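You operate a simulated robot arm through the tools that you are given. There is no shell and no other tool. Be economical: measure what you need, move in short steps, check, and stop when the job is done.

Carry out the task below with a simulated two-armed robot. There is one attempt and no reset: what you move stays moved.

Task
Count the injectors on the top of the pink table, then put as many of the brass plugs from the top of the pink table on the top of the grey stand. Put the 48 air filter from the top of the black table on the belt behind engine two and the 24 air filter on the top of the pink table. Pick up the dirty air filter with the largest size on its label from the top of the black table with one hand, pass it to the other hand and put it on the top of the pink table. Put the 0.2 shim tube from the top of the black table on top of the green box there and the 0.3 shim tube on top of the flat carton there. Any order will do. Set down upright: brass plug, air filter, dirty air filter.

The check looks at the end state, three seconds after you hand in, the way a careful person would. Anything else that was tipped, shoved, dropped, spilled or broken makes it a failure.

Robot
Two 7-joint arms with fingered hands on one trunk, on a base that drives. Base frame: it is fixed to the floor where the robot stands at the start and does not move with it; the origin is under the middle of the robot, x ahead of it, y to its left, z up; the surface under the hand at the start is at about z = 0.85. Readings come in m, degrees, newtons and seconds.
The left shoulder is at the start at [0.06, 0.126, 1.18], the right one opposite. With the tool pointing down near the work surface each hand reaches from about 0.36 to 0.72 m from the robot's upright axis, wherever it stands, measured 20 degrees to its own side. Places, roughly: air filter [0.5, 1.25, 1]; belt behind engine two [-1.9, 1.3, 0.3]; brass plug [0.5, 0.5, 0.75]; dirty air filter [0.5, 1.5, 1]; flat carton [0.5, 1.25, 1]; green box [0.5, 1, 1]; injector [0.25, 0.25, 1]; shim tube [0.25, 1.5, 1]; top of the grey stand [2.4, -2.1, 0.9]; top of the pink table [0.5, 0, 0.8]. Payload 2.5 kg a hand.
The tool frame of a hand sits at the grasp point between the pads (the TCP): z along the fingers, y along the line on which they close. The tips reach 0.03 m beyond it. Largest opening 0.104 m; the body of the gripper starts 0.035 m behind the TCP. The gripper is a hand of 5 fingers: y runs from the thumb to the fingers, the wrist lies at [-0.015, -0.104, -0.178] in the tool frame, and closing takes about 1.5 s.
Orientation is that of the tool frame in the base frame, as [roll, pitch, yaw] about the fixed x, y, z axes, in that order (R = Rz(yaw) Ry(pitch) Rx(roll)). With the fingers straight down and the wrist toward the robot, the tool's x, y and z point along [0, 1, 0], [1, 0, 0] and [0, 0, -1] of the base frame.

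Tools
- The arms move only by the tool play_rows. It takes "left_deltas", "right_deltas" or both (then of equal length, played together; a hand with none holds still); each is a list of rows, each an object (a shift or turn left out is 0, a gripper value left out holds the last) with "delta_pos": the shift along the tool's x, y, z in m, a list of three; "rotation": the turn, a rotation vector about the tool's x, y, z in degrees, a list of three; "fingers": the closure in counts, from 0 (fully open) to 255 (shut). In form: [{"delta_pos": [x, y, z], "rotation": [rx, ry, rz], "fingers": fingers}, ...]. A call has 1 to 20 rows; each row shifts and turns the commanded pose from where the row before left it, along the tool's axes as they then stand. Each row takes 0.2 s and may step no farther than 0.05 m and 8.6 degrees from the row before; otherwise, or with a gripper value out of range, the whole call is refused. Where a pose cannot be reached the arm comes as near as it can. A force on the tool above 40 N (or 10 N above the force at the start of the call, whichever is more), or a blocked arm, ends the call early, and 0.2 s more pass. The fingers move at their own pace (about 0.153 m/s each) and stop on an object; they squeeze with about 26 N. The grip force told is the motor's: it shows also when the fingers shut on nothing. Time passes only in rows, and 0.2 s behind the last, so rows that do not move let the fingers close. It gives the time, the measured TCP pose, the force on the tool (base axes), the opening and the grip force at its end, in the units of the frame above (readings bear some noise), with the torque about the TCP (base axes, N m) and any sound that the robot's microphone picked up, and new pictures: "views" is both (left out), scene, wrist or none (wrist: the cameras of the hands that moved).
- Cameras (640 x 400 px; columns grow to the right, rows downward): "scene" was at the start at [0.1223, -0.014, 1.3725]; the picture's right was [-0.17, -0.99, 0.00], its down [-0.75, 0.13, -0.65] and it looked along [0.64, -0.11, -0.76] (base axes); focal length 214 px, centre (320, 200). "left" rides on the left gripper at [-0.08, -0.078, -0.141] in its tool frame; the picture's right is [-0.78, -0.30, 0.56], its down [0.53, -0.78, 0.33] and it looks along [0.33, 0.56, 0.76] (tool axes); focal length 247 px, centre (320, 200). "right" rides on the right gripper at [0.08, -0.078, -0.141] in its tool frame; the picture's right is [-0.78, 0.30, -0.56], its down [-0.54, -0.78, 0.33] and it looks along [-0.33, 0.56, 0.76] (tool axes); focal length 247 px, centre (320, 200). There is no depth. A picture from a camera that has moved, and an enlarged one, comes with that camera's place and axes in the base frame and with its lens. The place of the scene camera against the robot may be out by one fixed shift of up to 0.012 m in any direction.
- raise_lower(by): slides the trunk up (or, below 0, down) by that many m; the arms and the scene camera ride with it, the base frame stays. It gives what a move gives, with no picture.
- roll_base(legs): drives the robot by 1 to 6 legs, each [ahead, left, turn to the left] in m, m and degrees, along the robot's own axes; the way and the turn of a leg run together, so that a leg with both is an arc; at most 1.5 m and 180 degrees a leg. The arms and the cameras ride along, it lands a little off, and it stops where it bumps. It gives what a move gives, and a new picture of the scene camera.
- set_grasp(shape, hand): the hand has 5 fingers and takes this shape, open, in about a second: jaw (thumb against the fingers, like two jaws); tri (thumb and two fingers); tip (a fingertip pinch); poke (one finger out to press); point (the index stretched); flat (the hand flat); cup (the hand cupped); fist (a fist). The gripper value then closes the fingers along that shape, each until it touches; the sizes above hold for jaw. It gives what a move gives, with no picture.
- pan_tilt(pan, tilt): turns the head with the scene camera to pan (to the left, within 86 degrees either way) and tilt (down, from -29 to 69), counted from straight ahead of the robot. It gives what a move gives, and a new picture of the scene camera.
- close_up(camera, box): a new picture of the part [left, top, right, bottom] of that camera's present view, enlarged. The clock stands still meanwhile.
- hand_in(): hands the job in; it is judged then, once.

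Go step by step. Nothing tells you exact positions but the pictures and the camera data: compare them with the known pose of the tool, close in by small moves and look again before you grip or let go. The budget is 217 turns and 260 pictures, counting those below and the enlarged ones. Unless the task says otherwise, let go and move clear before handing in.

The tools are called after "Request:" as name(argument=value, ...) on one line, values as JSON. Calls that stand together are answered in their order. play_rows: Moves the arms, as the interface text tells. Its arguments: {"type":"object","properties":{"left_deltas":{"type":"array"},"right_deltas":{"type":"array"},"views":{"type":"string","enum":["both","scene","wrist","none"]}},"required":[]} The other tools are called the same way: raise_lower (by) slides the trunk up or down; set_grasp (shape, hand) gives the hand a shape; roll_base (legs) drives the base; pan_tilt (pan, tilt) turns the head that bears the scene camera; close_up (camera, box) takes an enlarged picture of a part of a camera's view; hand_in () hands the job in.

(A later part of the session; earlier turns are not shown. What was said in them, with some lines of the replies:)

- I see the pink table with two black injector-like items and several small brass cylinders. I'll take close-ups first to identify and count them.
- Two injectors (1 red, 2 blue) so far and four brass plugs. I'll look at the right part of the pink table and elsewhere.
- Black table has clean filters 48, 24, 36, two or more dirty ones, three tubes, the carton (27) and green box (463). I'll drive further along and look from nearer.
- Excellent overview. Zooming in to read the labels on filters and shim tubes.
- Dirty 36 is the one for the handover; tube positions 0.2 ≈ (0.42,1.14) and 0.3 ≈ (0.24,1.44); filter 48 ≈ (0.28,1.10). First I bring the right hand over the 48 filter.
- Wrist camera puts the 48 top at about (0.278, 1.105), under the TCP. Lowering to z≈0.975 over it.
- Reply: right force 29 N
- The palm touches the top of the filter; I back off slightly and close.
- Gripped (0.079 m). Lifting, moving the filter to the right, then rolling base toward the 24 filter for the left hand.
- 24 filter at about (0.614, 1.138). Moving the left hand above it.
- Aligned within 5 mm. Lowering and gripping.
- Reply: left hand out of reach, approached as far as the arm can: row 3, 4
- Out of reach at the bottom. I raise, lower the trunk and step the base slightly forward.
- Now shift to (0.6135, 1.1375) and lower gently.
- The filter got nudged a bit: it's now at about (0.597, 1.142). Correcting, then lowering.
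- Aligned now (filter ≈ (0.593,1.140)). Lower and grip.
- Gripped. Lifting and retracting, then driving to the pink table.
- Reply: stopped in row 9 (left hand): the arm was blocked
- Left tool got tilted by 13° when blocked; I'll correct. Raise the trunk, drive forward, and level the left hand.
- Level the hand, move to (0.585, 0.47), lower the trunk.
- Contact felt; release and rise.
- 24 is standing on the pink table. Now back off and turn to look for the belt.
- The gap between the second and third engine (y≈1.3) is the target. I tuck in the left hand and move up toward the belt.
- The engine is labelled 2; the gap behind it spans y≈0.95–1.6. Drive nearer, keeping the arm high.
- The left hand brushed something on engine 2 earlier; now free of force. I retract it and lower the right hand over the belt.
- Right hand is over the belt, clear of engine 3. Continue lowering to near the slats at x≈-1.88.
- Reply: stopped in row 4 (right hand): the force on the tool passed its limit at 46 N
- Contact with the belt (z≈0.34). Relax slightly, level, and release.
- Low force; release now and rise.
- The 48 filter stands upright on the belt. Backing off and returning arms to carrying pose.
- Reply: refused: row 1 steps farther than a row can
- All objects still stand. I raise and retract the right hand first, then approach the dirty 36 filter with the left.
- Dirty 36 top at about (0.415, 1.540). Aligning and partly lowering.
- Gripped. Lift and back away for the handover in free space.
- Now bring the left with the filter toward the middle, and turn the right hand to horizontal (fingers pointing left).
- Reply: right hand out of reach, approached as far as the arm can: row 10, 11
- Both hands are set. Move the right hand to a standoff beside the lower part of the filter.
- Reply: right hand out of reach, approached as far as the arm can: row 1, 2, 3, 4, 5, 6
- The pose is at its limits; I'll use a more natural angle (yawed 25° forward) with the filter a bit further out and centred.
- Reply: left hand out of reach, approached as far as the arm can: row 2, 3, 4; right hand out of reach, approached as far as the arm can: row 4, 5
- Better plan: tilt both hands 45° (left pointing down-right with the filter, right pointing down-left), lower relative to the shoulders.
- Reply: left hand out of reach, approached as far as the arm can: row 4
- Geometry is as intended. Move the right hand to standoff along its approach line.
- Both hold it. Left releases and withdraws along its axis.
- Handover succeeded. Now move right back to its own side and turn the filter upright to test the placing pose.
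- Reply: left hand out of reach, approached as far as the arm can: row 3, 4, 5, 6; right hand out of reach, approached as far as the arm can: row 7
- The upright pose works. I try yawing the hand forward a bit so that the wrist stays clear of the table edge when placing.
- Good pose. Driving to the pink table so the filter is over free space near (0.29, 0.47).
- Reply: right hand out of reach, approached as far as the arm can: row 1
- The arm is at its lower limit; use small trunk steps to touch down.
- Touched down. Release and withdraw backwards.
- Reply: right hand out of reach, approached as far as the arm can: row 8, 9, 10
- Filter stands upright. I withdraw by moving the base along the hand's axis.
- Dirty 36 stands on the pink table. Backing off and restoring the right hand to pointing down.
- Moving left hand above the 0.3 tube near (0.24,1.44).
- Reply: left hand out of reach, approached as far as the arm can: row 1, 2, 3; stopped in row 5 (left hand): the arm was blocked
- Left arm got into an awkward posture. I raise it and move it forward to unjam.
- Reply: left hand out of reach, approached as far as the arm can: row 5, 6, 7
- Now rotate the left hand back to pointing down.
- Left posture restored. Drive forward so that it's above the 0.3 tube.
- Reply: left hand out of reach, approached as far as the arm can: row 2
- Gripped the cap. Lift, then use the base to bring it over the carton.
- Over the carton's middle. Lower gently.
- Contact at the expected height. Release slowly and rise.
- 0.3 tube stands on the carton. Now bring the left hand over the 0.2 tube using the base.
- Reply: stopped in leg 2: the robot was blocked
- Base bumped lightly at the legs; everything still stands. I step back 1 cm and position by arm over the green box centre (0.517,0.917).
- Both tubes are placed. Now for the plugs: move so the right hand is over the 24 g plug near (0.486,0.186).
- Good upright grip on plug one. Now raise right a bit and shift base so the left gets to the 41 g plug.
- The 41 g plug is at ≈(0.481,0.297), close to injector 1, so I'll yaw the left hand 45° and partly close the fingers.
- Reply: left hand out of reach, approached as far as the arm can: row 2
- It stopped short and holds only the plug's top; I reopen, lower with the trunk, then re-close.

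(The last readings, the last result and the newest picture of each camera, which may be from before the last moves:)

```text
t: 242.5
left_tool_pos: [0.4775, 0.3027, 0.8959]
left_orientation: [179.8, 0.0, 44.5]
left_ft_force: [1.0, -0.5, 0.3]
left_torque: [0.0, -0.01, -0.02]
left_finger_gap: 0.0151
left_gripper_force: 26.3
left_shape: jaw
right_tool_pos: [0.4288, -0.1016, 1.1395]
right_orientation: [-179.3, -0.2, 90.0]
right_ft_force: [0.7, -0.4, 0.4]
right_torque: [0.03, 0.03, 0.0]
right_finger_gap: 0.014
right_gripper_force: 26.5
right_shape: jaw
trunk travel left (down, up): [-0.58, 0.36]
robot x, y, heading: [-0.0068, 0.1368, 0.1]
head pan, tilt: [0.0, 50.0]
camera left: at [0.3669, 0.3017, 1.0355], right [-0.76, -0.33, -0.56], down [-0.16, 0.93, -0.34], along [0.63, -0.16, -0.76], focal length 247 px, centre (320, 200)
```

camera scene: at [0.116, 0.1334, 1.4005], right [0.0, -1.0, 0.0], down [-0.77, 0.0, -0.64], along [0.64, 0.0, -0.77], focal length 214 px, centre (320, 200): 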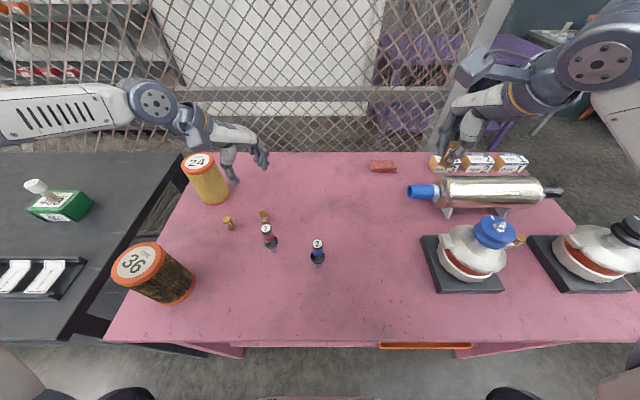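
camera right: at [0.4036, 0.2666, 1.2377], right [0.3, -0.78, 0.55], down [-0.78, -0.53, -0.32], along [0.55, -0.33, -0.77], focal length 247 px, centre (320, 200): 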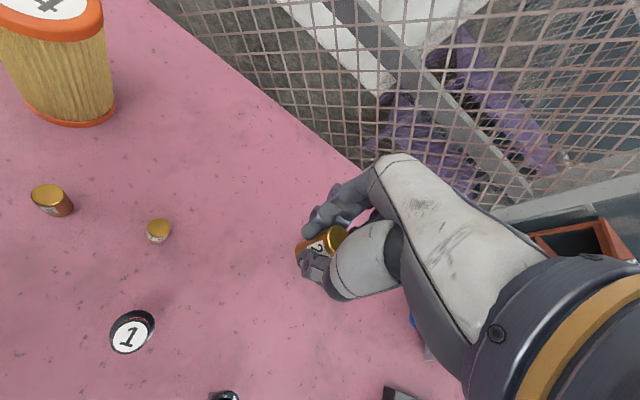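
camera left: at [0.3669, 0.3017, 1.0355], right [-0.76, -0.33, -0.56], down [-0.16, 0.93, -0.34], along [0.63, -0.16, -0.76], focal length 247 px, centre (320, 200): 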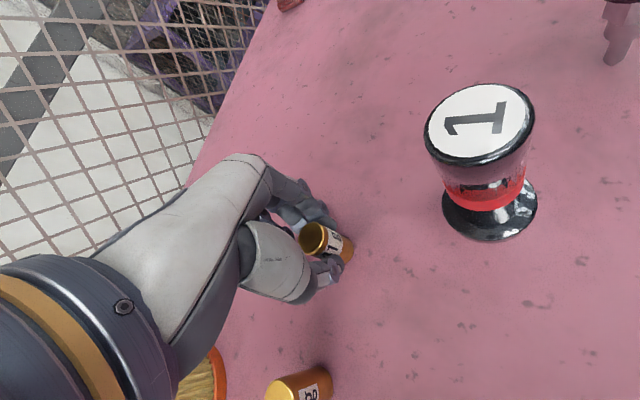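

Good grip now. Lift, un-yaw the left hand, and back away from the table.

Request:
play_rows(left_deltas=[{"delta_pos": [0, 0, -0.04]}, {"delta_pos": [0, 0, -0.045]}, {"delta_pos": [0, 0, -0.045]}, {"delta_pos": [0, 0, -0.045]}, {"delta_pos": [0, 0, -0.045]}, {}], views="wrist")

Request:
roll_base(legs=[[-0.4, 0, 0]])

Request:
play_rows(left_deltas=[{"rotation": [0, 0, -7.2]}, {"rotation": [0, 0, -7.2]}, {"rotation": [0, 0, -7.2]}, {"rotation": [0, 0, -7.2]}, {"rotation": [0, 0, -7.2]}, {"rotation": [0, 0, -7.2]}, {}], views="none")

Request:
pan_tilt(pan=-60, tilt=25)

```text
t: 243.9
left_tool_pos: [0.4766, 0.3034, 1.115]
left_orientation: [179.9, 0.0, 44.6]
left_ft_force: [0.8, 0.0, 0.0]
left_torque: [0.02, 0.01, 0.02]
left_finger_gap: 0.0153
left_gripper_force: 26.1
left_shape: jaw
right_tool_pos: [0.4309, -0.1013, 1.1411]
right_orientation: [-179.2, 0.0, 89.9]
right_ft_force: [-0.4, -0.3, 0.0]
right_torque: [0.0, 0.02, 0.0]
right_finger_gap: 0.0139
right_gripper_force: 25.9
right_shape: jaw
trunk travel left (down, up): [-0.58, 0.36]
robot x, y, heading: [-0.0066, 0.1367, 0.0]
head pan, tilt: [0.0, 50.0]
camera left: at [0.3657, 0.3028, 1.2559], right [-0.76, -0.33, -0.56], down [-0.16, 0.93, -0.34], along [0.63, -0.16, -0.76], focal length 247 px, centre (320, 200)
```

left: 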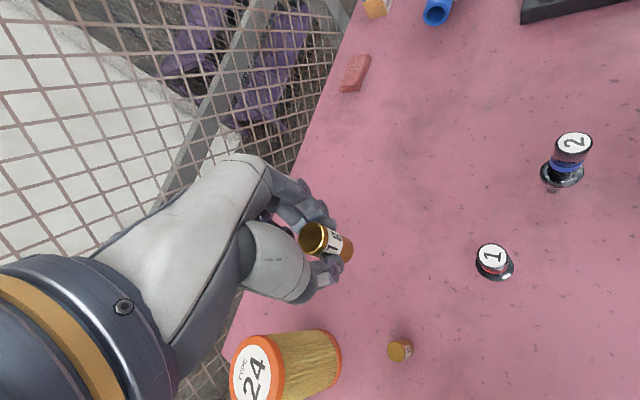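

```text
t: 246.4
left_tool_pos: [0.0748, 0.3036, 1.1151]
left_orientation: [179.9, 0.0, 44.5]
left_ft_force: [-0.3, -0.4, -0.3]
left_torque: [-0.03, -0.01, 0.0]
left_finger_gap: 0.0153
left_gripper_force: 25.8
left_shape: jaw
right_tool_pos: [0.0271, -0.1018, 1.1409]
right_orientation: [-179.1, -0.2, 89.9]
right_ft_force: [-0.6, 1.0, -0.9]
right_torque: [0.02, -0.01, -0.03]
right_finger_gap: 0.0135
right_gripper_force: 26.0
right_shape: jaw
trunk travel left (down, up): [-0.58, 0.36]
robot x, y, heading: [-0.4137, 0.1351, -0.0]
head pan, tilt: [0.0, 50.0]
camera scene: at [-0.2861, 0.1335, 1.3766], right [0.0, -1.0, 0.0], down [-0.77, 0.0, -0.64], along [0.64, 0.0, -0.77], focal length 214 px, centre (320, 200)
```

scene: 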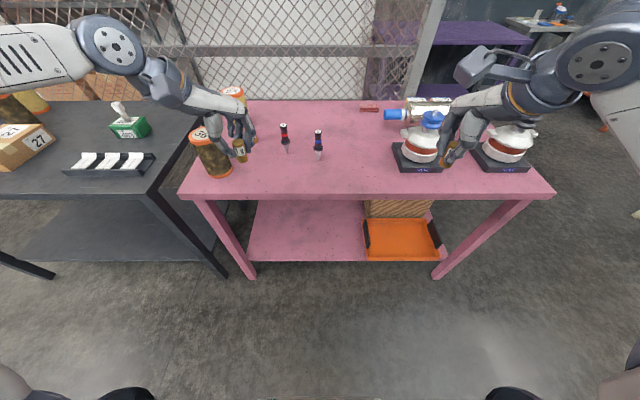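

```text
t: 248.0
left_tool_pos: [0.0748, 0.3034, 1.1155]
left_orientation: [179.8, 0.1, 87.8]
left_ft_force: [-0.1, -0.1, -1.2]
left_torque: [-0.02, -0.01, -0.03]
left_finger_gap: 0.015
left_gripper_force: 26.2
left_shape: jaw
right_tool_pos: [0.0269, -0.1021, 1.1413]
right_orientation: [-179.2, -0.1, 89.9]
right_ft_force: [0.3, 0.0, -0.9]
right_torque: [0.02, 0.02, 0.04]
right_finger_gap: 0.0141
right_gripper_force: 26.4
right_shape: jaw
trunk travel left (down, up): [-0.58, 0.36]
robot x, y, heading: [-0.4046, 0.1338, -0.1]
head pan, tilt: [0.0, 50.0]
```

```text
t: 249.3
left_tool_pos: [0.0741, 0.3028, 1.1141]
left_orientation: [179.7, 0.2, 87.7]
left_ft_force: [0.2, -0.9, -0.8]
left_torque: [-0.01, -0.03, 0.01]
left_finger_gap: 0.0154
left_gripper_force: 26.0
left_shape: jaw
right_tool_pos: [0.0281, -0.1032, 1.1406]
right_orientation: [-179.2, -0.2, 89.9]
right_ft_force: [0.2, 0.5, -0.5]
right_torque: [-0.01, 0.04, -0.02]
right_finger_gap: 0.0137
right_gripper_force: 26.0
right_shape: jaw
trunk travel left (down, up): [-0.58, 0.36]
robot x, y, heading: [-0.4062, 0.1334, -0.3]
head pan, tilt: [-60.0, 25.0]
camera scene: at [-0.3166, 0.0538, 1.414], right [-0.87, -0.5, 0.0], down [-0.21, 0.37, -0.91], along [0.45, -0.79, -0.42], focal length 214 px, centre (320, 200)
```

scene: 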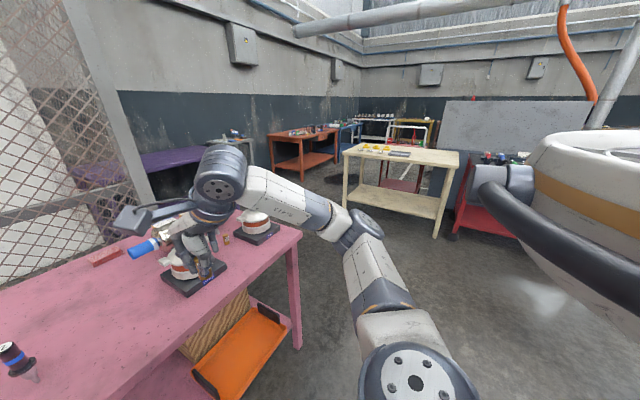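

Path around the pink table's right end is open. Driving.

Request:
roll_base(legs=[[0, -1.4, 0], [1.4, 0, 0]])

Request:
pan_tilt(pan=-35, tilt=30)

```text
t: 262.8
left_tool_pos: [1.4631, -1.1204, 1.115]
left_orientation: [179.8, 0.1, 87.4]
left_ft_force: [-0.2, -0.2, -1.0]
left_torque: [-0.02, 0.0, -0.01]
left_finger_gap: 0.015
left_gripper_force: 25.8
left_shape: jaw
right_tool_pos: [1.4127, -1.5255, 1.1412]
right_orientation: [-179.2, -0.2, 89.7]
right_ft_force: [0.0, -0.1, 0.6]
right_torque: [0.01, 0.02, -0.01]
right_finger_gap: 0.0138
right_gripper_force: 25.9
right_shape: jaw
trunk travel left (down, up): [-0.58, 0.36]
robot x, y, heading: [0.9779, -1.2874, -0.3]
head pan, tilt: [-60.0, 25.0]
camera scene: at [1.0696, -1.3679, 1.414], right [-0.87, -0.49, 0.0], down [-0.21, 0.37, -0.91], along [0.45, -0.79, -0.42], focal length 214 px, centre (320, 200)
```

scene: 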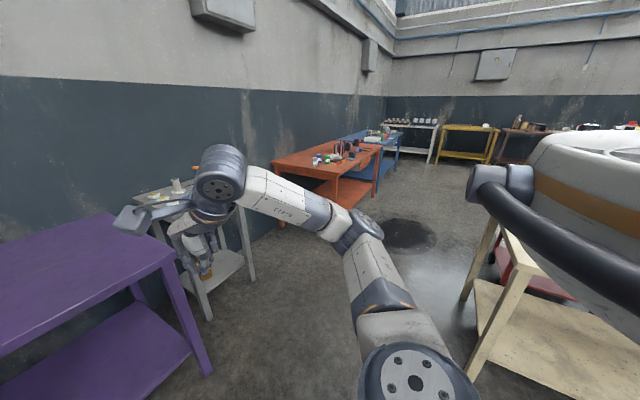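

```text
t: 263.7
left_tool_pos: [1.4629, -1.1201, 1.1144]
left_orientation: [179.8, 0.1, 87.4]
left_ft_force: [0.4, -0.9, -0.1]
left_torque: [0.02, 0.02, -0.01]
left_finger_gap: 0.0154
left_gripper_force: 26.1
left_shape: jaw
right_tool_pos: [1.4134, -1.5253, 1.1407]
right_orientation: [-179.2, -0.1, 89.8]
right_ft_force: [0.1, -0.2, 0.2]
right_torque: [-0.01, 0.04, -0.02]
right_finger_gap: 0.0136
right_gripper_force: 25.8
right_shape: jaw
trunk travel left (down, up): [-0.58, 0.36]
robot x, y, heading: [0.9781, -1.2844, -0.3]
head pan, tilt: [-35.0, 30.0]
camera scene: at [1.0976, -1.3402, 1.4061], right [-0.58, -0.81, 0.0], down [-0.41, 0.29, -0.87], along [0.71, -0.5, -0.5], focal length 214 px, centre (320, 200)
```

scene: 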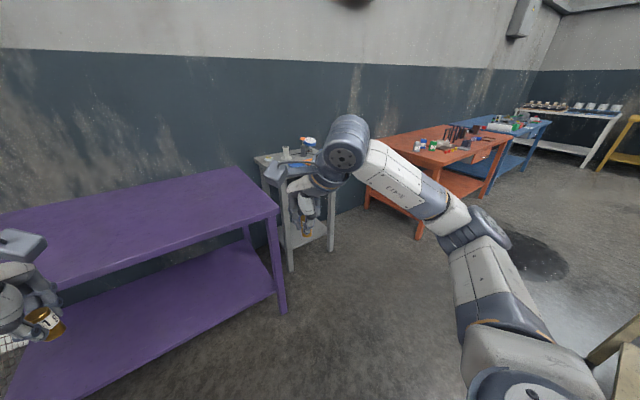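

Request:
roll_base(legs=[[0, -0.8, 0.3], [0.55, 0, 0]])

Request:
pan_tilt(pan=0, tilt=35)

Request:
close_up(camera="scene", box=[220, 120, 420, 250])

```text
t: 270.9
left_tool_pos: [2.0113, -1.9364, 1.1144]
left_orientation: [179.8, 0.1, 87.6]
left_ft_force: [0.6, -0.1, 0.3]
left_torque: [0.01, 0.03, 0.0]
left_finger_gap: 0.0155
left_gripper_force: 25.9
left_shape: jaw
right_tool_pos: [1.9619, -2.3409, 1.1403]
right_orientation: [-179.2, -0.1, 89.7]
right_ft_force: [0.6, 0.2, 1.1]
right_torque: [0.01, 0.01, 0.01]
right_finger_gap: 0.014
right_gripper_force: 26.3
right_shape: jaw
trunk travel left (down, up): [-0.58, 0.36]
robot x, y, heading: [1.5274, -2.1045, -0.3]
head pan, tilt: [-35.0, 30.0]
camera scene: at [1.6463, -2.1563, 1.406], right [-0.58, -0.82, 0.0], down [-0.41, 0.29, -0.87], along [0.71, -0.5, -0.5], focal length 214 px, centre (320, 200)
```

scene: 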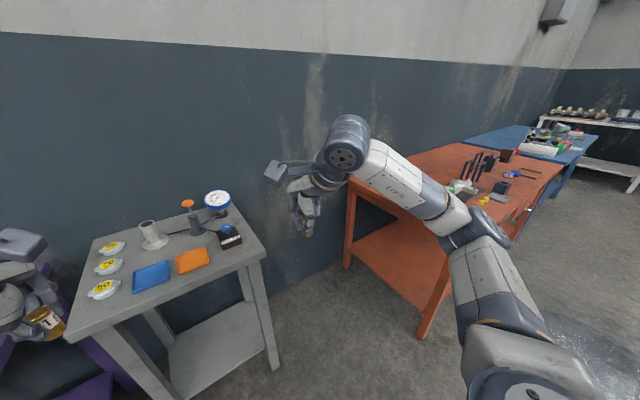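

```text
t: 271.9
left_tool_pos: [2.0109, -1.9363, 1.1142]
left_orientation: [179.7, 0.0, 87.5]
left_ft_force: [-0.5, 0.9, -0.5]
left_torque: [0.04, 0.03, 0.02]
left_finger_gap: 0.0155
left_gripper_force: 25.9
left_shape: jaw
right_tool_pos: [1.9613, -2.3411, 1.1409]
right_orientation: [-179.1, -0.2, 89.7]
right_ft_force: [0.5, -0.7, -0.6]
right_torque: [-0.02, 0.01, 0.02]
right_finger_gap: 0.0138
right_gripper_force: 26.0
right_shape: jaw
trunk travel left (down, up): [-0.58, 0.36]
robot x, y, heading: [1.5238, -2.105, -0.4]
head pan, tilt: [0.0, 35.0]
camera scene: at [1.6601, -2.1046, 1.3983], right [-0.01, -1.0, 0.0], down [-0.57, 0.0, -0.82], along [0.82, 0.0, -0.57], focal length 214 px, centre (320, 200)
```

scene: 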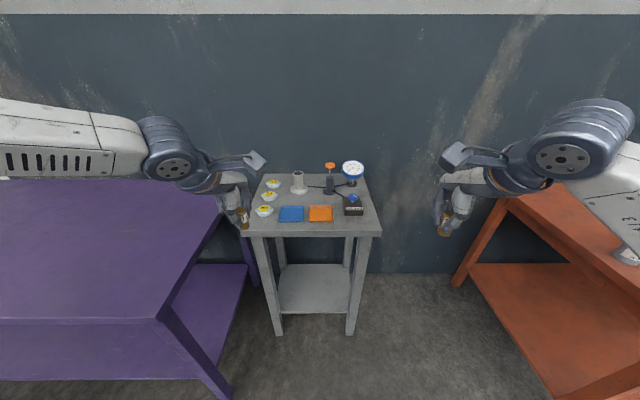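

```text
3.08 times, centred on (320, 185) of scene
camera zoom: at [1.6601, -2.1046, 1.3983], right [-0.01, -1.0, 0.0], down [-0.57, 0.0, -0.82], along [0.82, 0.0, -0.57], focal length 660 px, centre (320, 246)
```

zoom: 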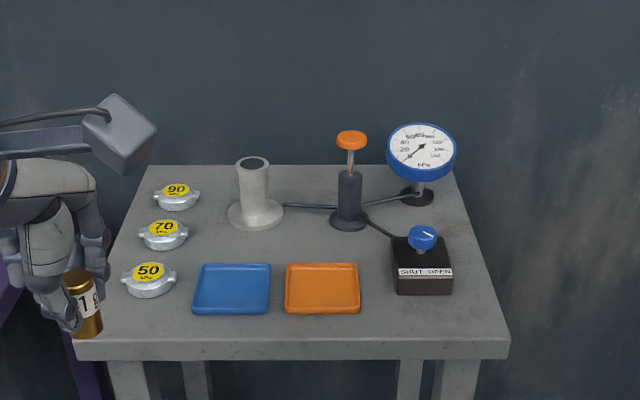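

The stand top has free spots at the front-left corner (~(2.215,-1.90)) and front-right corner (~(2.212,-2.235)). Driving up to it.

Request:
roll_base(legs=[[0.2, 0, 0.3]])

Request:
pan_tilt(pan=0, tilt=50)

Request:
close_up(camera="scene", box=[200, 140, 440, 290])

Request:
close_up(camera="left", box=[0, 0, 640, 400])

```text
t: 273.5
left_tool_pos: [2.2104, -1.9343, 1.116]
left_orientation: [179.8, 0.2, 87.7]
left_ft_force: [0.0, 1.1, -0.2]
left_torque: [0.03, 0.0, 0.01]
left_finger_gap: 0.0152
left_gripper_force: 26.7
left_shape: jaw
right_tool_pos: [2.1624, -2.3393, 1.1411]
right_orientation: [-179.1, 0.0, 90.0]
right_ft_force: [0.3, -0.3, -0.4]
right_torque: [0.01, 0.02, 0.0]
right_finger_gap: 0.0137
right_gripper_force: 25.5
right_shape: jaw
trunk travel left (down, up): [-0.58, 0.36]
robot x, y, heading: [1.7259, -2.1076, -0.1]
head pan, tilt: [0.0, 35.0]
camera scene: at [1.8601, -2.1044, 1.3982], right [0.0, -1.0, 0.0], down [-0.57, 0.0, -0.82], along [0.82, 0.0, -0.57], focal length 214 px, centre (320, 200)
```

scene: 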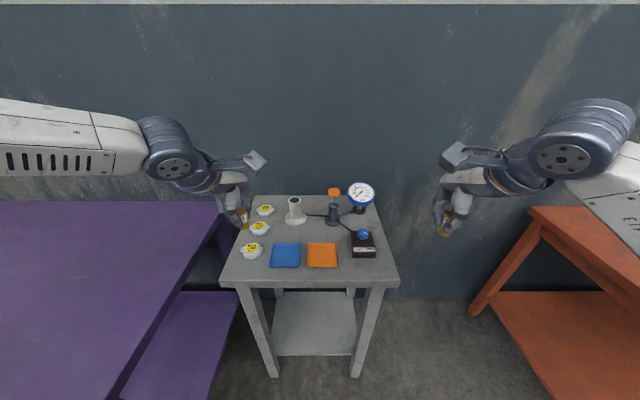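

```text
t: 274.2
left_tool_pos: [2.2093, -1.9331, 1.116]
left_orientation: [179.8, 0.1, 87.7]
left_ft_force: [-0.1, -0.3, -0.7]
left_torque: [-0.01, 0.02, 0.0]
left_finger_gap: 0.0154
left_gripper_force: 25.7
left_shape: jaw
right_tool_pos: [2.1619, -2.3395, 1.1408]
right_orientation: [-179.3, -0.1, 90.1]
right_ft_force: [-0.7, 0.7, -0.5]
right_torque: [-0.05, -0.02, 0.02]
right_finger_gap: 0.0138
right_gripper_force: 26.0
right_shape: jaw
trunk travel left (down, up): [-0.58, 0.36]
robot x, y, heading: [1.7244, -2.1064, -0.1]
head pan, tilt: [0.0, 50.0]
camera scene: at [1.8484, -2.1044, 1.3766], right [0.0, -1.0, 0.0], down [-0.77, 0.0, -0.64], along [0.64, 0.0, -0.77], focal length 214 px, centre (320, 200)
```

scene: 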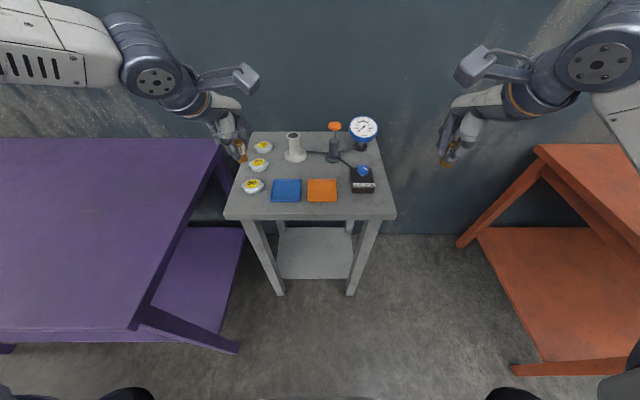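

```text
2.67 times, centred on (320, 215) of scene
camera zoom: at [1.8484, -2.1044, 1.3766], right [0.0, -1.0, 0.0], down [-0.77, 0.0, -0.64], along [0.64, 0.0, -0.77], focal length 572 px, centre (320, 160)
```

zoom: 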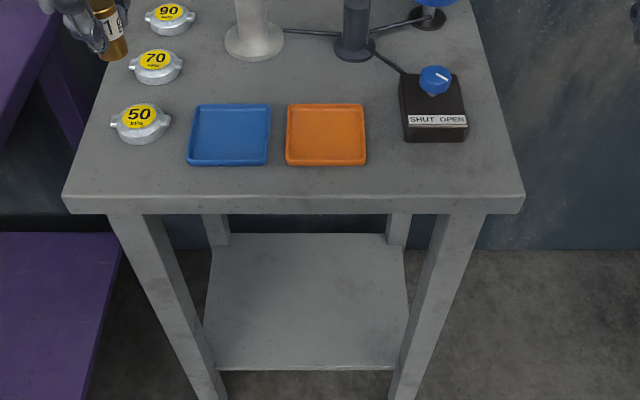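

```text
1.00 times, centred on (320, 200) of left (not enlarged: the box is as wide or as high as the picture)
camera zoom: at [2.1286, -2.0115, 1.2558], right [-0.32, -0.77, -0.56], down [-0.75, 0.56, -0.34], along [0.57, 0.31, -0.76], focal length 247 px, centre (320, 200)
```

zoom: 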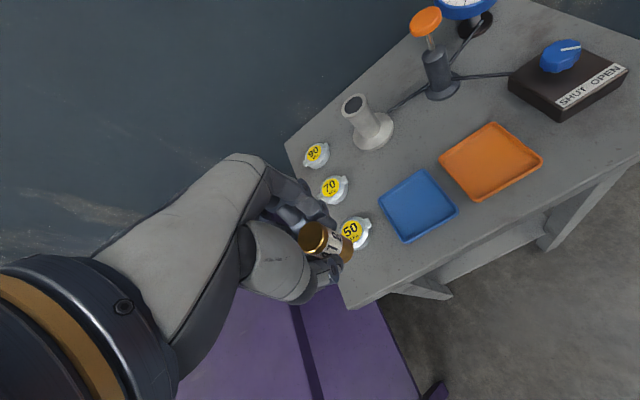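

Stand top z≈0.89; aiming left plug at (2.238,-1.895), right plug at (2.238,-2.235). Move both above and lower partly.

Request:
play_rows(left_deltas=[{"delta_pos": [0.019, 0.015, 0]}, {"delta_pos": [0.019, 0.014, 0]}, {}, {"delta_pos": [0, 0, 0.04]}, {"delta_pos": [0, 0, 0.04]}, {"delta_pos": [0, 0, 0.04]}, {}], right_deltas=[{"delta_pos": [0.035, 0.025, 0]}, {"delta_pos": [0.035, 0.025, 0]}, {"delta_pos": [0.035, 0.026, 0]}, {"delta_pos": [0, 0, 0.04]}, {"delta_pos": [0, 0, 0.04]}, {"delta_pos": [0, 0, 0.04]}, {}], views="both")

```text
t: 275.8
left_tool_pos: [2.2417, -1.8982, 0.995]
left_orientation: [179.9, 0.3, 87.7]
left_ft_force: [-0.1, 0.5, -1.1]
left_torque: [-0.02, -0.03, 0.0]
left_finger_gap: 0.015
left_gripper_force: 26.0
left_shape: jaw
right_tool_pos: [2.2363, -2.2333, 1.0215]
right_orientation: [-179.3, -0.1, 90.0]
right_ft_force: [0.4, -0.4, -0.1]
right_torque: [0.02, -0.02, 0.01]
right_finger_gap: 0.0136
right_gripper_force: 26.2
right_shape: jaw
trunk travel left (down, up): [-0.58, 0.36]
robot x, y, heading: [1.7258, -2.103, -0.1]
head pan, tilt: [0.0, 50.0]
camera scene: at [1.8481, -2.1044, 1.3766], right [0.0, -1.0, 0.0], down [-0.77, 0.0, -0.64], along [0.64, 0.0, -0.77], focal length 214 px, centre (320, 200)
camera right: at [2.1606, -2.1538, 1.163], right [0.3, -0.78, 0.55], down [-0.78, -0.53, -0.32], along [0.55, -0.33, -0.77], focal length 247 px, centre (320, 200)
camera left: at [2.16, -1.9752, 1.1358], right [-0.32, -0.77, -0.56], down [-0.75, 0.56, -0.34], along [0.57, 0.31, -0.76], focal length 247 px, centre (320, 200)
```

scene: 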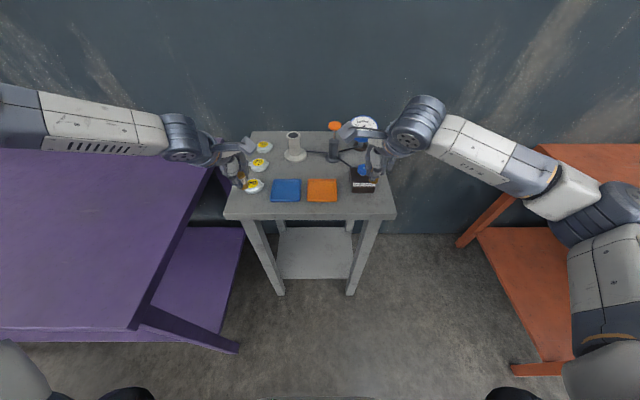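
right: 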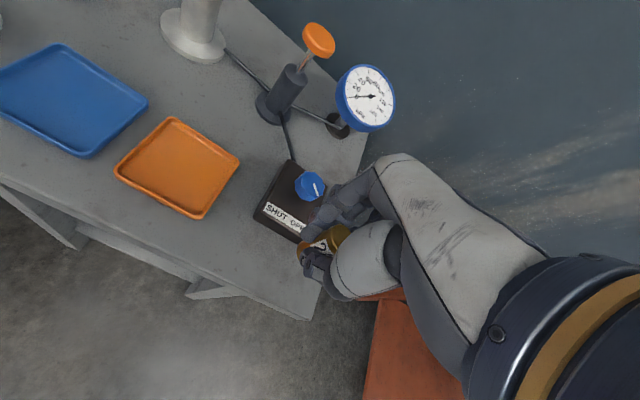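
left: 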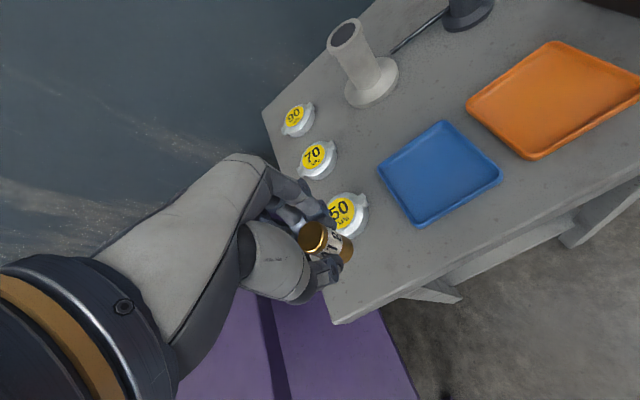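

I shift the right plug target further right (y≈-2.283) to avoid the shut-off knob, and lower.

Request:
play_rows(left_deltas=[{"delta_pos": [0, -0.009, 0]}, {}, {"delta_pos": [0, 0, 0.03]}, {"delta_pos": [0, 0, 0.015]}, {}], right_deltas=[{"delta_pos": [-0.025, -0.004, 0]}, {"delta_pos": [-0.025, -0.004, 0]}, {"delta_pos": [0, 0, 0.04]}, {"delta_pos": [0, 0, 0.03]}, {}], views="both")

```text
t: 277.0
left_tool_pos: [2.2321, -1.8994, 0.9495]
left_orientation: [179.7, 0.0, 87.7]
left_ft_force: [0.1, 0.8, -1.1]
left_torque: [-0.01, 0.01, 0.0]
left_finger_gap: 0.015
left_gripper_force: 26.7
left_shape: jaw
right_tool_pos: [2.2288, -2.285, 0.9511]
right_orientation: [-179.3, -0.1, 90.0]
right_ft_force: [-0.8, 0.0, -0.6]
right_torque: [-0.04, 0.01, -0.02]
right_finger_gap: 0.0136
right_gripper_force: 26.2
right_shape: jaw
trunk travel left (down, up): [-0.58, 0.36]
robot x, y, heading: [1.7264, -2.1024, 0.1]
head pan, tilt: [0.0, 50.0]
camera scene: at [1.8483, -2.1044, 1.3765], right [0.0, -1.0, 0.0], down [-0.77, 0.0, -0.64], along [0.64, 0.0, -0.77], focal length 214 px, centre (320, 200)
camera right: at [2.1523, -2.2047, 1.0932], right [0.3, -0.78, 0.55], down [-0.78, -0.53, -0.32], along [0.55, -0.33, -0.77], focal length 247 px, centre (320, 200)
camera left: at [2.1511, -1.9755, 1.0906], right [-0.32, -0.77, -0.56], down [-0.75, 0.56, -0.34], along [0.57, 0.31, -0.76], focal length 247 px, centre (320, 200)
```

scene: 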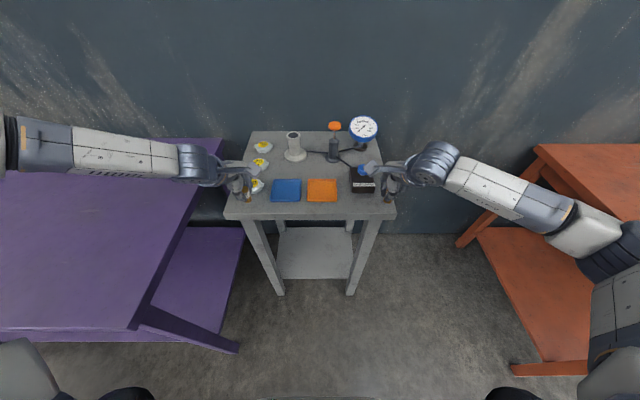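
right: 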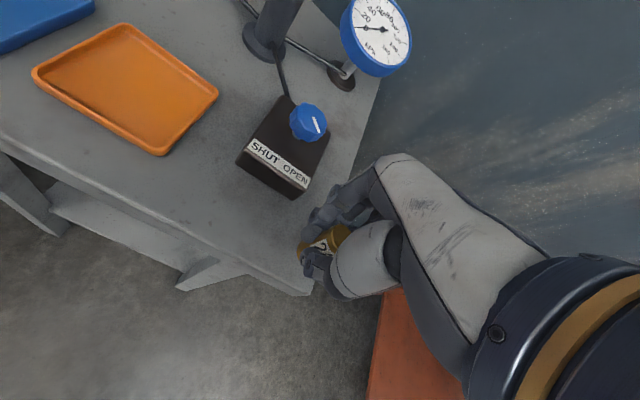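
left: 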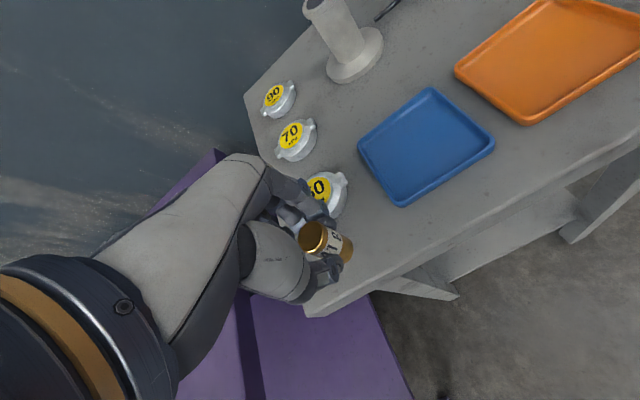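

Request:
play_rows(left_deltas=[{"delta_pos": [0, 0, 0.007]}, {"delta_pos": [0, 0, 0.004]}, {}], right_deltas=[{"delta_pos": [0, 0, 0.007]}, {"delta_pos": [0, 0, 0.005]}, {}], views="none")

Request:
play_rows(left_deltas=[{"delta_pos": [0, 0, 0.003]}, {}], right_deltas=[{"delta_pos": [0, 0, 0.003]}, {}], views="none")

Request:
play_rows(left_deltas=[{"delta_pos": [0, 0, 0.003]}, {}], right_deltas=[{"delta_pos": [0, 0, 0.003]}, {}], views="none")

```text
t: 277.8
left_tool_pos: [2.2316, -1.8984, 0.9394]
left_orientation: [179.8, 0.1, 87.8]
left_ft_force: [-0.1, -0.5, -0.3]
left_torque: [0.01, -0.01, 0.02]
left_finger_gap: 0.0149
left_gripper_force: 25.8
left_shape: jaw
right_tool_pos: [2.2278, -2.2841, 0.9386]
right_orientation: [-179.3, -0.1, 90.0]
right_ft_force: [0.2, 0.0, 0.6]
right_torque: [0.01, -0.02, -0.02]
right_finger_gap: 0.0136
right_gripper_force: 26.3
right_shape: jaw
trunk travel left (down, up): [-0.58, 0.36]
robot x, y, heading: [1.724, -2.1031, -0.0]
head pan, tilt: [0.0, 50.0]
```

```text
t: 278.4
left_tool_pos: [2.2313, -1.897, 0.936]
left_orientation: [179.8, 0.0, 87.6]
left_ft_force: [-0.1, -0.5, 0.0]
left_torque: [-0.01, 0.01, 0.01]
left_finger_gap: 0.0151
left_gripper_force: 26.1
left_shape: jaw
right_tool_pos: [2.2274, -2.2856, 0.9356]
right_orientation: [-179.3, -0.1, 90.1]
right_ft_force: [-0.1, 0.6, -0.1]
right_torque: [-0.01, 0.02, -0.02]
right_finger_gap: 0.0138
right_gripper_force: 26.3
right_shape: jaw
trunk travel left (down, up): [-0.58, 0.36]
robot x, y, heading: [1.7265, -2.103, -0.0]
head pan, tilt: [0.0, 50.0]
```

```text
t: 279.0
left_tool_pos: [2.2321, -1.8974, 0.9327]
left_orientation: [179.9, 0.1, 87.7]
left_ft_force: [-0.5, 0.3, -0.8]
left_torque: [-0.02, -0.01, 0.04]
left_finger_gap: 0.0153
left_gripper_force: 26.1
left_shape: jaw
right_tool_pos: [2.2273, -2.2839, 0.9327]
right_orientation: [-179.4, -0.1, 90.1]
right_ft_force: [0.2, 0.3, -0.3]
right_torque: [0.02, 0.0, -0.02]
right_finger_gap: 0.0139
right_gripper_force: 26.3
right_shape: jaw
trunk travel left (down, up): [-0.58, 0.36]
robot x, y, heading: [1.7263, -2.1062, -0.1]
head pan, tilt: [0.0, 50.0]
```

Request:
play_rows(left_deltas=[{"delta_pos": [0, 0, 0.003]}, {}], right_deltas=[{"delta_pos": [0, 0, 0.003]}, {}], views="none")

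Request:
play_rows(left_deltas=[{"delta_pos": [0, 0, 0.002]}, {}], right_deltas=[{"delta_pos": [0, 0, 0.002]}, {}], views="wrist")

```text
t: 279.6
left_tool_pos: [2.2313, -1.8986, 0.9299]
left_orientation: [179.8, 0.1, 87.7]
left_ft_force: [0.8, 0.4, -1.4]
left_torque: [-0.03, 0.01, -0.01]
left_finger_gap: 0.0153
left_gripper_force: 25.3
left_shape: jaw
right_tool_pos: [2.228, -2.2852, 0.9302]
right_orientation: [-179.3, -0.1, 90.0]
right_ft_force: [0.4, 0.4, -0.7]
right_torque: [-0.02, 0.0, 0.0]
right_finger_gap: 0.0138
right_gripper_force: 25.9
right_shape: jaw
trunk travel left (down, up): [-0.58, 0.36]
robot x, y, heading: [1.724, -2.1024, -0.1]
head pan, tilt: [0.0, 50.0]
```

```text
t: 280.2
left_tool_pos: [2.2313, -1.8988, 0.9286]
left_orientation: [179.8, 0.0, 87.6]
left_ft_force: [0.1, 0.7, -1.1]
left_torque: [0.03, 0.03, -0.05]
left_finger_gap: 0.0151
left_gripper_force: 26.5
left_shape: jaw
right_tool_pos: [2.2263, -2.2841, 0.9276]
right_orientation: [-179.3, -0.1, 90.1]
right_ft_force: [1.2, -0.1, -0.1]
right_torque: [0.03, 0.02, -0.01]
right_finger_gap: 0.0136
right_gripper_force: 25.7
right_shape: jaw
trunk travel left (down, up): [-0.58, 0.36]
robot x, y, heading: [1.7285, -2.1045, 0.0]
head pan, tilt: [0.0, 50.0]
camera right: at [2.1515, -2.2042, 1.0693], right [0.3, -0.78, 0.55], down [-0.78, -0.53, -0.32], along [0.55, -0.33, -0.77], focal length 247 px, centre (320, 200)
camera left: at [2.1508, -1.9749, 1.0685], right [-0.32, -0.77, -0.56], down [-0.75, 0.56, -0.34], along [0.57, 0.31, -0.76], focal length 247 px, centre (320, 200)
```

right: 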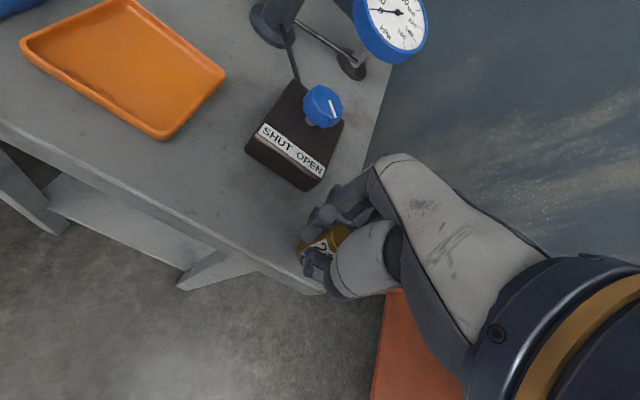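
left: 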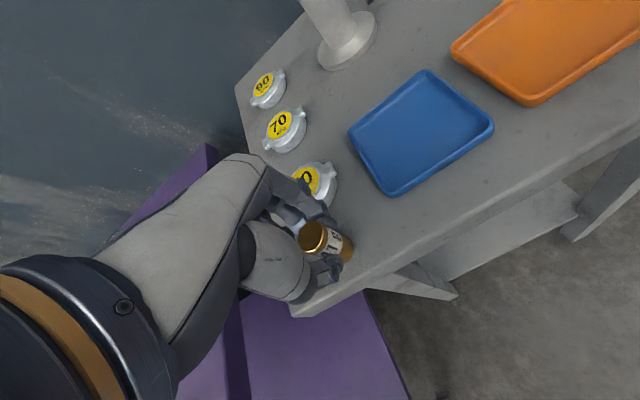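

Request:
play_rows(left_deltas=[{"delta_pos": [0, 0, 0.002]}, {}], right_deltas=[{"delta_pos": [0, 0, 0.002]}, {}], views="none")

Request:
play_rows(left_deltas=[{"delta_pos": [0, 0, 0.002]}, {}], right_deltas=[{"delta_pos": [0, 0, 0.002]}, {}], views="none")

Request:
play_rows(left_deltas=[{"delta_pos": [0, 0, 0.002]}, {}], right_deltas=[{"delta_pos": [0, 0, 0.002]}, {}], views="none")

```text
t: 280.8
left_tool_pos: [2.2307, -1.8982, 0.9252]
left_orientation: [179.8, 0.2, 87.7]
left_ft_force: [0.4, -0.3, -0.4]
left_torque: [0.02, 0.01, 0.0]
left_finger_gap: 0.0151
left_gripper_force: 26.6
left_shape: jaw
right_tool_pos: [2.2265, -2.2856, 0.9258]
right_orientation: [-179.3, 0.0, 90.1]
right_ft_force: [-0.5, -0.5, 0.6]
right_torque: [0.01, 0.0, 0.01]
right_finger_gap: 0.0135
right_gripper_force: 26.4
right_shape: jaw
trunk travel left (down, up): [-0.58, 0.36]
robot x, y, heading: [1.7248, -2.1052, -0.1]
head pan, tilt: [0.0, 50.0]
```

```text
t: 281.4
left_tool_pos: [2.2311, -1.8982, 0.925]
left_orientation: [179.6, 0.1, 87.6]
left_ft_force: [-0.5, 0.0, 2.6]
left_torque: [-0.01, -0.03, 0.06]
left_finger_gap: 0.015
left_gripper_force: 26.4
left_shape: jaw
right_tool_pos: [2.2271, -2.2841, 0.9239]
right_orientation: [-179.5, 0.0, 90.0]
right_ft_force: [-0.8, 0.8, 7.0]
right_torque: [-0.06, -0.04, -0.01]
right_finger_gap: 0.0139
right_gripper_force: 25.8
right_shape: jaw
trunk travel left (down, up): [-0.58, 0.36]
robot x, y, heading: [1.7228, -2.1056, 0.0]
head pan, tilt: [0.0, 50.0]
```

```text
t: 282.0
left_tool_pos: [2.232, -1.8985, 0.9235]
left_orientation: [179.5, 0.2, 87.7]
left_ft_force: [-1.5, 0.3, 11.8]
left_torque: [0.02, -0.05, 0.0]
left_finger_gap: 0.0152
left_gripper_force: 26.2
left_shape: jaw
right_tool_pos: [2.2258, -2.2854, 0.924]
right_orientation: [-179.6, -0.1, 90.0]
right_ft_force: [-0.7, 1.4, 12.0]
right_torque: [-0.06, -0.14, 0.02]
right_finger_gap: 0.0145
right_gripper_force: 25.8
right_shape: jaw
trunk travel left (down, up): [-0.58, 0.36]
robot x, y, heading: [1.7244, -2.1051, -0.0]
head pan, tilt: [0.0, 50.0]
```

Both plugs touch the stand. Ease off, open partly, and rise.

Request:
play_rows(left_deltas=[{"delta_pos": [0, 0, -0.0015]}, {"fingers": 215}, {"fingers": 200}, {"fingers": 180}, {"fingers": 155}, {}, {}, {"delta_pos": [0, 0, -0.015]}, {"delta_pos": [0, 0, -0.03]}, {"delta_pos": [0, 0, -0.04]}, {"delta_pos": [0, 0, -0.04]}, {"delta_pos": [0, 0, -0.04]}, {}], right_deltas=[{"delta_pos": [0, 0, -0.0015]}, {"fingers": 215}, {"fingers": 200}, {"fingers": 180}, {"fingers": 155}, {}, {}, {"delta_pos": [0, 0, -0.015]}, {"delta_pos": [0, 0, -0.03]}, {"delta_pos": [0, 0, -0.04]}, {"delta_pos": [0, 0, -0.04]}, {"delta_pos": [0, 0, -0.04]}, {}], views="both")

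```text
t: 284.8
left_tool_pos: [2.2302, -1.8984, 1.089]
left_orientation: [179.8, 0.1, 87.7]
left_ft_force: [0.5, -0.2, 0.0]
left_torque: [0.04, -0.02, 0.01]
left_finger_gap: 0.0405
left_gripper_force: 0.0
left_shape: jaw
right_tool_pos: [2.2292, -2.2856, 1.0891]
right_orientation: [-179.1, -0.1, 90.0]
right_ft_force: [0.7, 0.1, 0.1]
right_torque: [-0.05, 0.04, 0.0]
right_finger_gap: 0.0402
right_gripper_force: 0.0
right_shape: jaw
trunk travel left (down, up): [-0.58, 0.36]
robot x, y, heading: [1.7258, -2.1045, 0.1]
head pan, tilt: [0.0, 50.0]
camera scene: at [1.8485, -2.1045, 1.3765], right [0.0, -1.0, 0.0], down [-0.77, 0.0, -0.64], along [0.64, 0.0, -0.77], focal length 214 px, centre (320, 200)
camera right: at [2.1537, -2.2044, 1.2306], right [0.3, -0.78, 0.55], down [-0.78, -0.53, -0.32], along [0.55, -0.33, -0.77], focal length 247 px, centre (320, 200)
camera left: at [2.1501, -1.9747, 1.2297], right [-0.33, -0.76, -0.56], down [-0.75, 0.56, -0.34], along [0.57, 0.31, -0.76], focal length 247 px, centre (320, 200)
```

scene: 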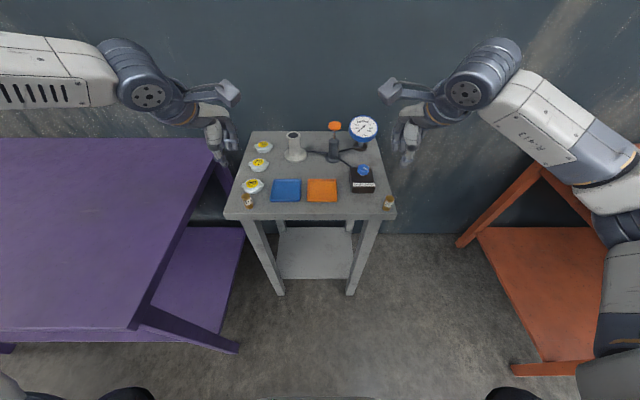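
right: 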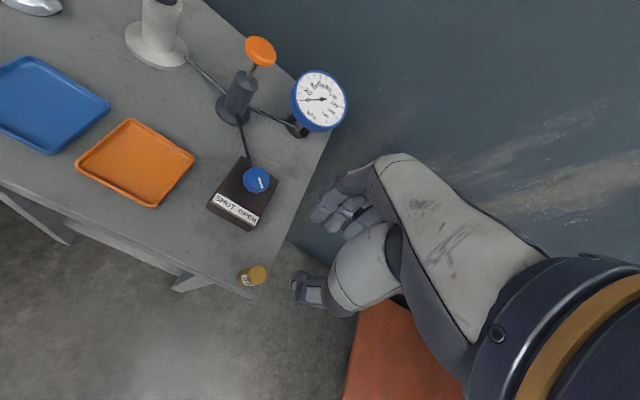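
left: 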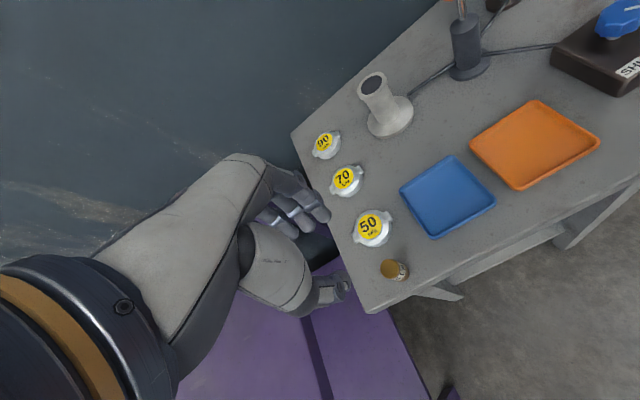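

Both plugs stand on the grey stand. Backing clear and taking a last look.

Request:
roll_base(legs=[[-0.4, 0, 0]])

Request:
close_up(camera="scene", box=[220, 60, 420, 190])

```text
t: 287.3
left_tool_pos: [1.8322, -1.9009, 1.0887]
left_orientation: [179.8, 0.1, 87.4]
left_ft_force: [-0.8, -0.6, 0.0]
left_torque: [0.03, -0.01, 0.01]
left_finger_gap: 0.0403
left_gripper_force: 0.0
left_shape: jaw
right_tool_pos: [1.8278, -2.286, 1.0885]
right_orientation: [-179.2, -0.1, 89.7]
right_ft_force: [0.0, 0.4, -0.4]
right_torque: [0.02, -0.02, 0.04]
right_finger_gap: 0.0402
right_gripper_force: 0.1
right_shape: jaw
trunk travel left (down, up): [-0.58, 0.36]
robot x, y, heading: [1.3255, -2.1035, -0.2]
head pan, tilt: [0.0, 50.0]
camera scene: at [1.4476, -2.1038, 1.3766], right [-0.01, -1.0, 0.0], down [-0.77, 0.0, -0.64], along [0.64, 0.0, -0.77], focal length 214 px, centre (320, 200)
```

scene: 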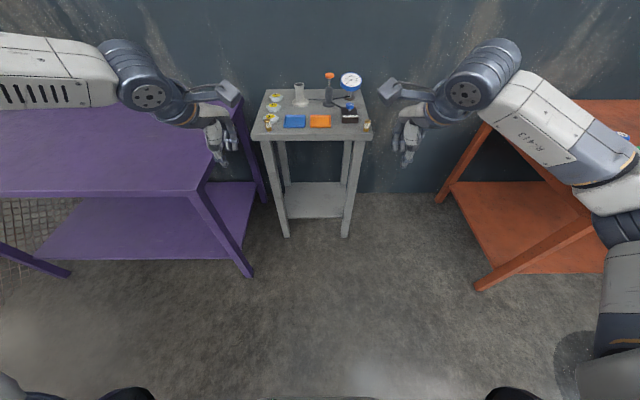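

```text
3.08 times, centred on (320, 125) of scene
camera zoom: at [1.4476, -2.1038, 1.3766], right [-0.01, -1.0, 0.0], down [-0.77, 0.0, -0.64], along [0.64, 0.0, -0.77], focal length 660 px, centre (320, 431)
```

zoom: 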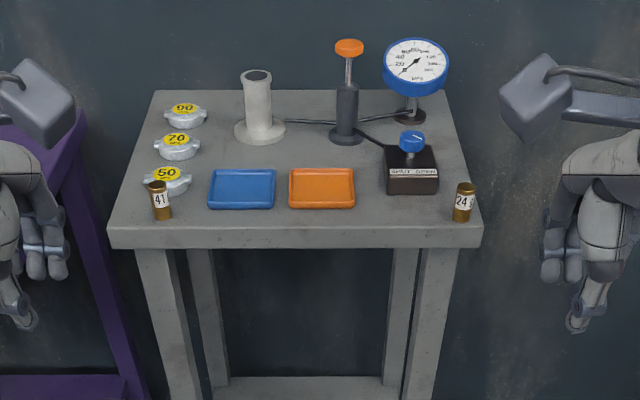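

Two injectors were counted, and two plugs stand upright on the grey stand. Nothing else was left tipped in my last views, so I'm handing in.

Request:
hand_in()

```text
The job is handed in.
```

I finished every part of the task and handed it in; I haven't seen the check's result.

- **Injectors and plugs:** I counted two injectors on the pink table. The 24 g and 41 g brass plugs now stand upright on the grey stand.
- **Air filters:** The 48 stands on the belt behind engine two, and the 24 stands on the pink table.
- **Dirty air filter:** I picked up the 36 (the largest dirty one) with the left hand and passed it to the right. It stands upright on the pink table.
- **Shim tubes:** The 0.2 tube stands on the green box and the 0.3 tube on the flat carton.

There were three small contacts along the way:
- The left hand brushed engine 2.
- The left hand nudged the 24 filter about 2 cm on the black table before gripping it.
- The base bumped something low between the two tables, probably a table leg.

I saw nothing tipped or displaced afterwards, but I didn't look at the tables or the belt again just before handing in.
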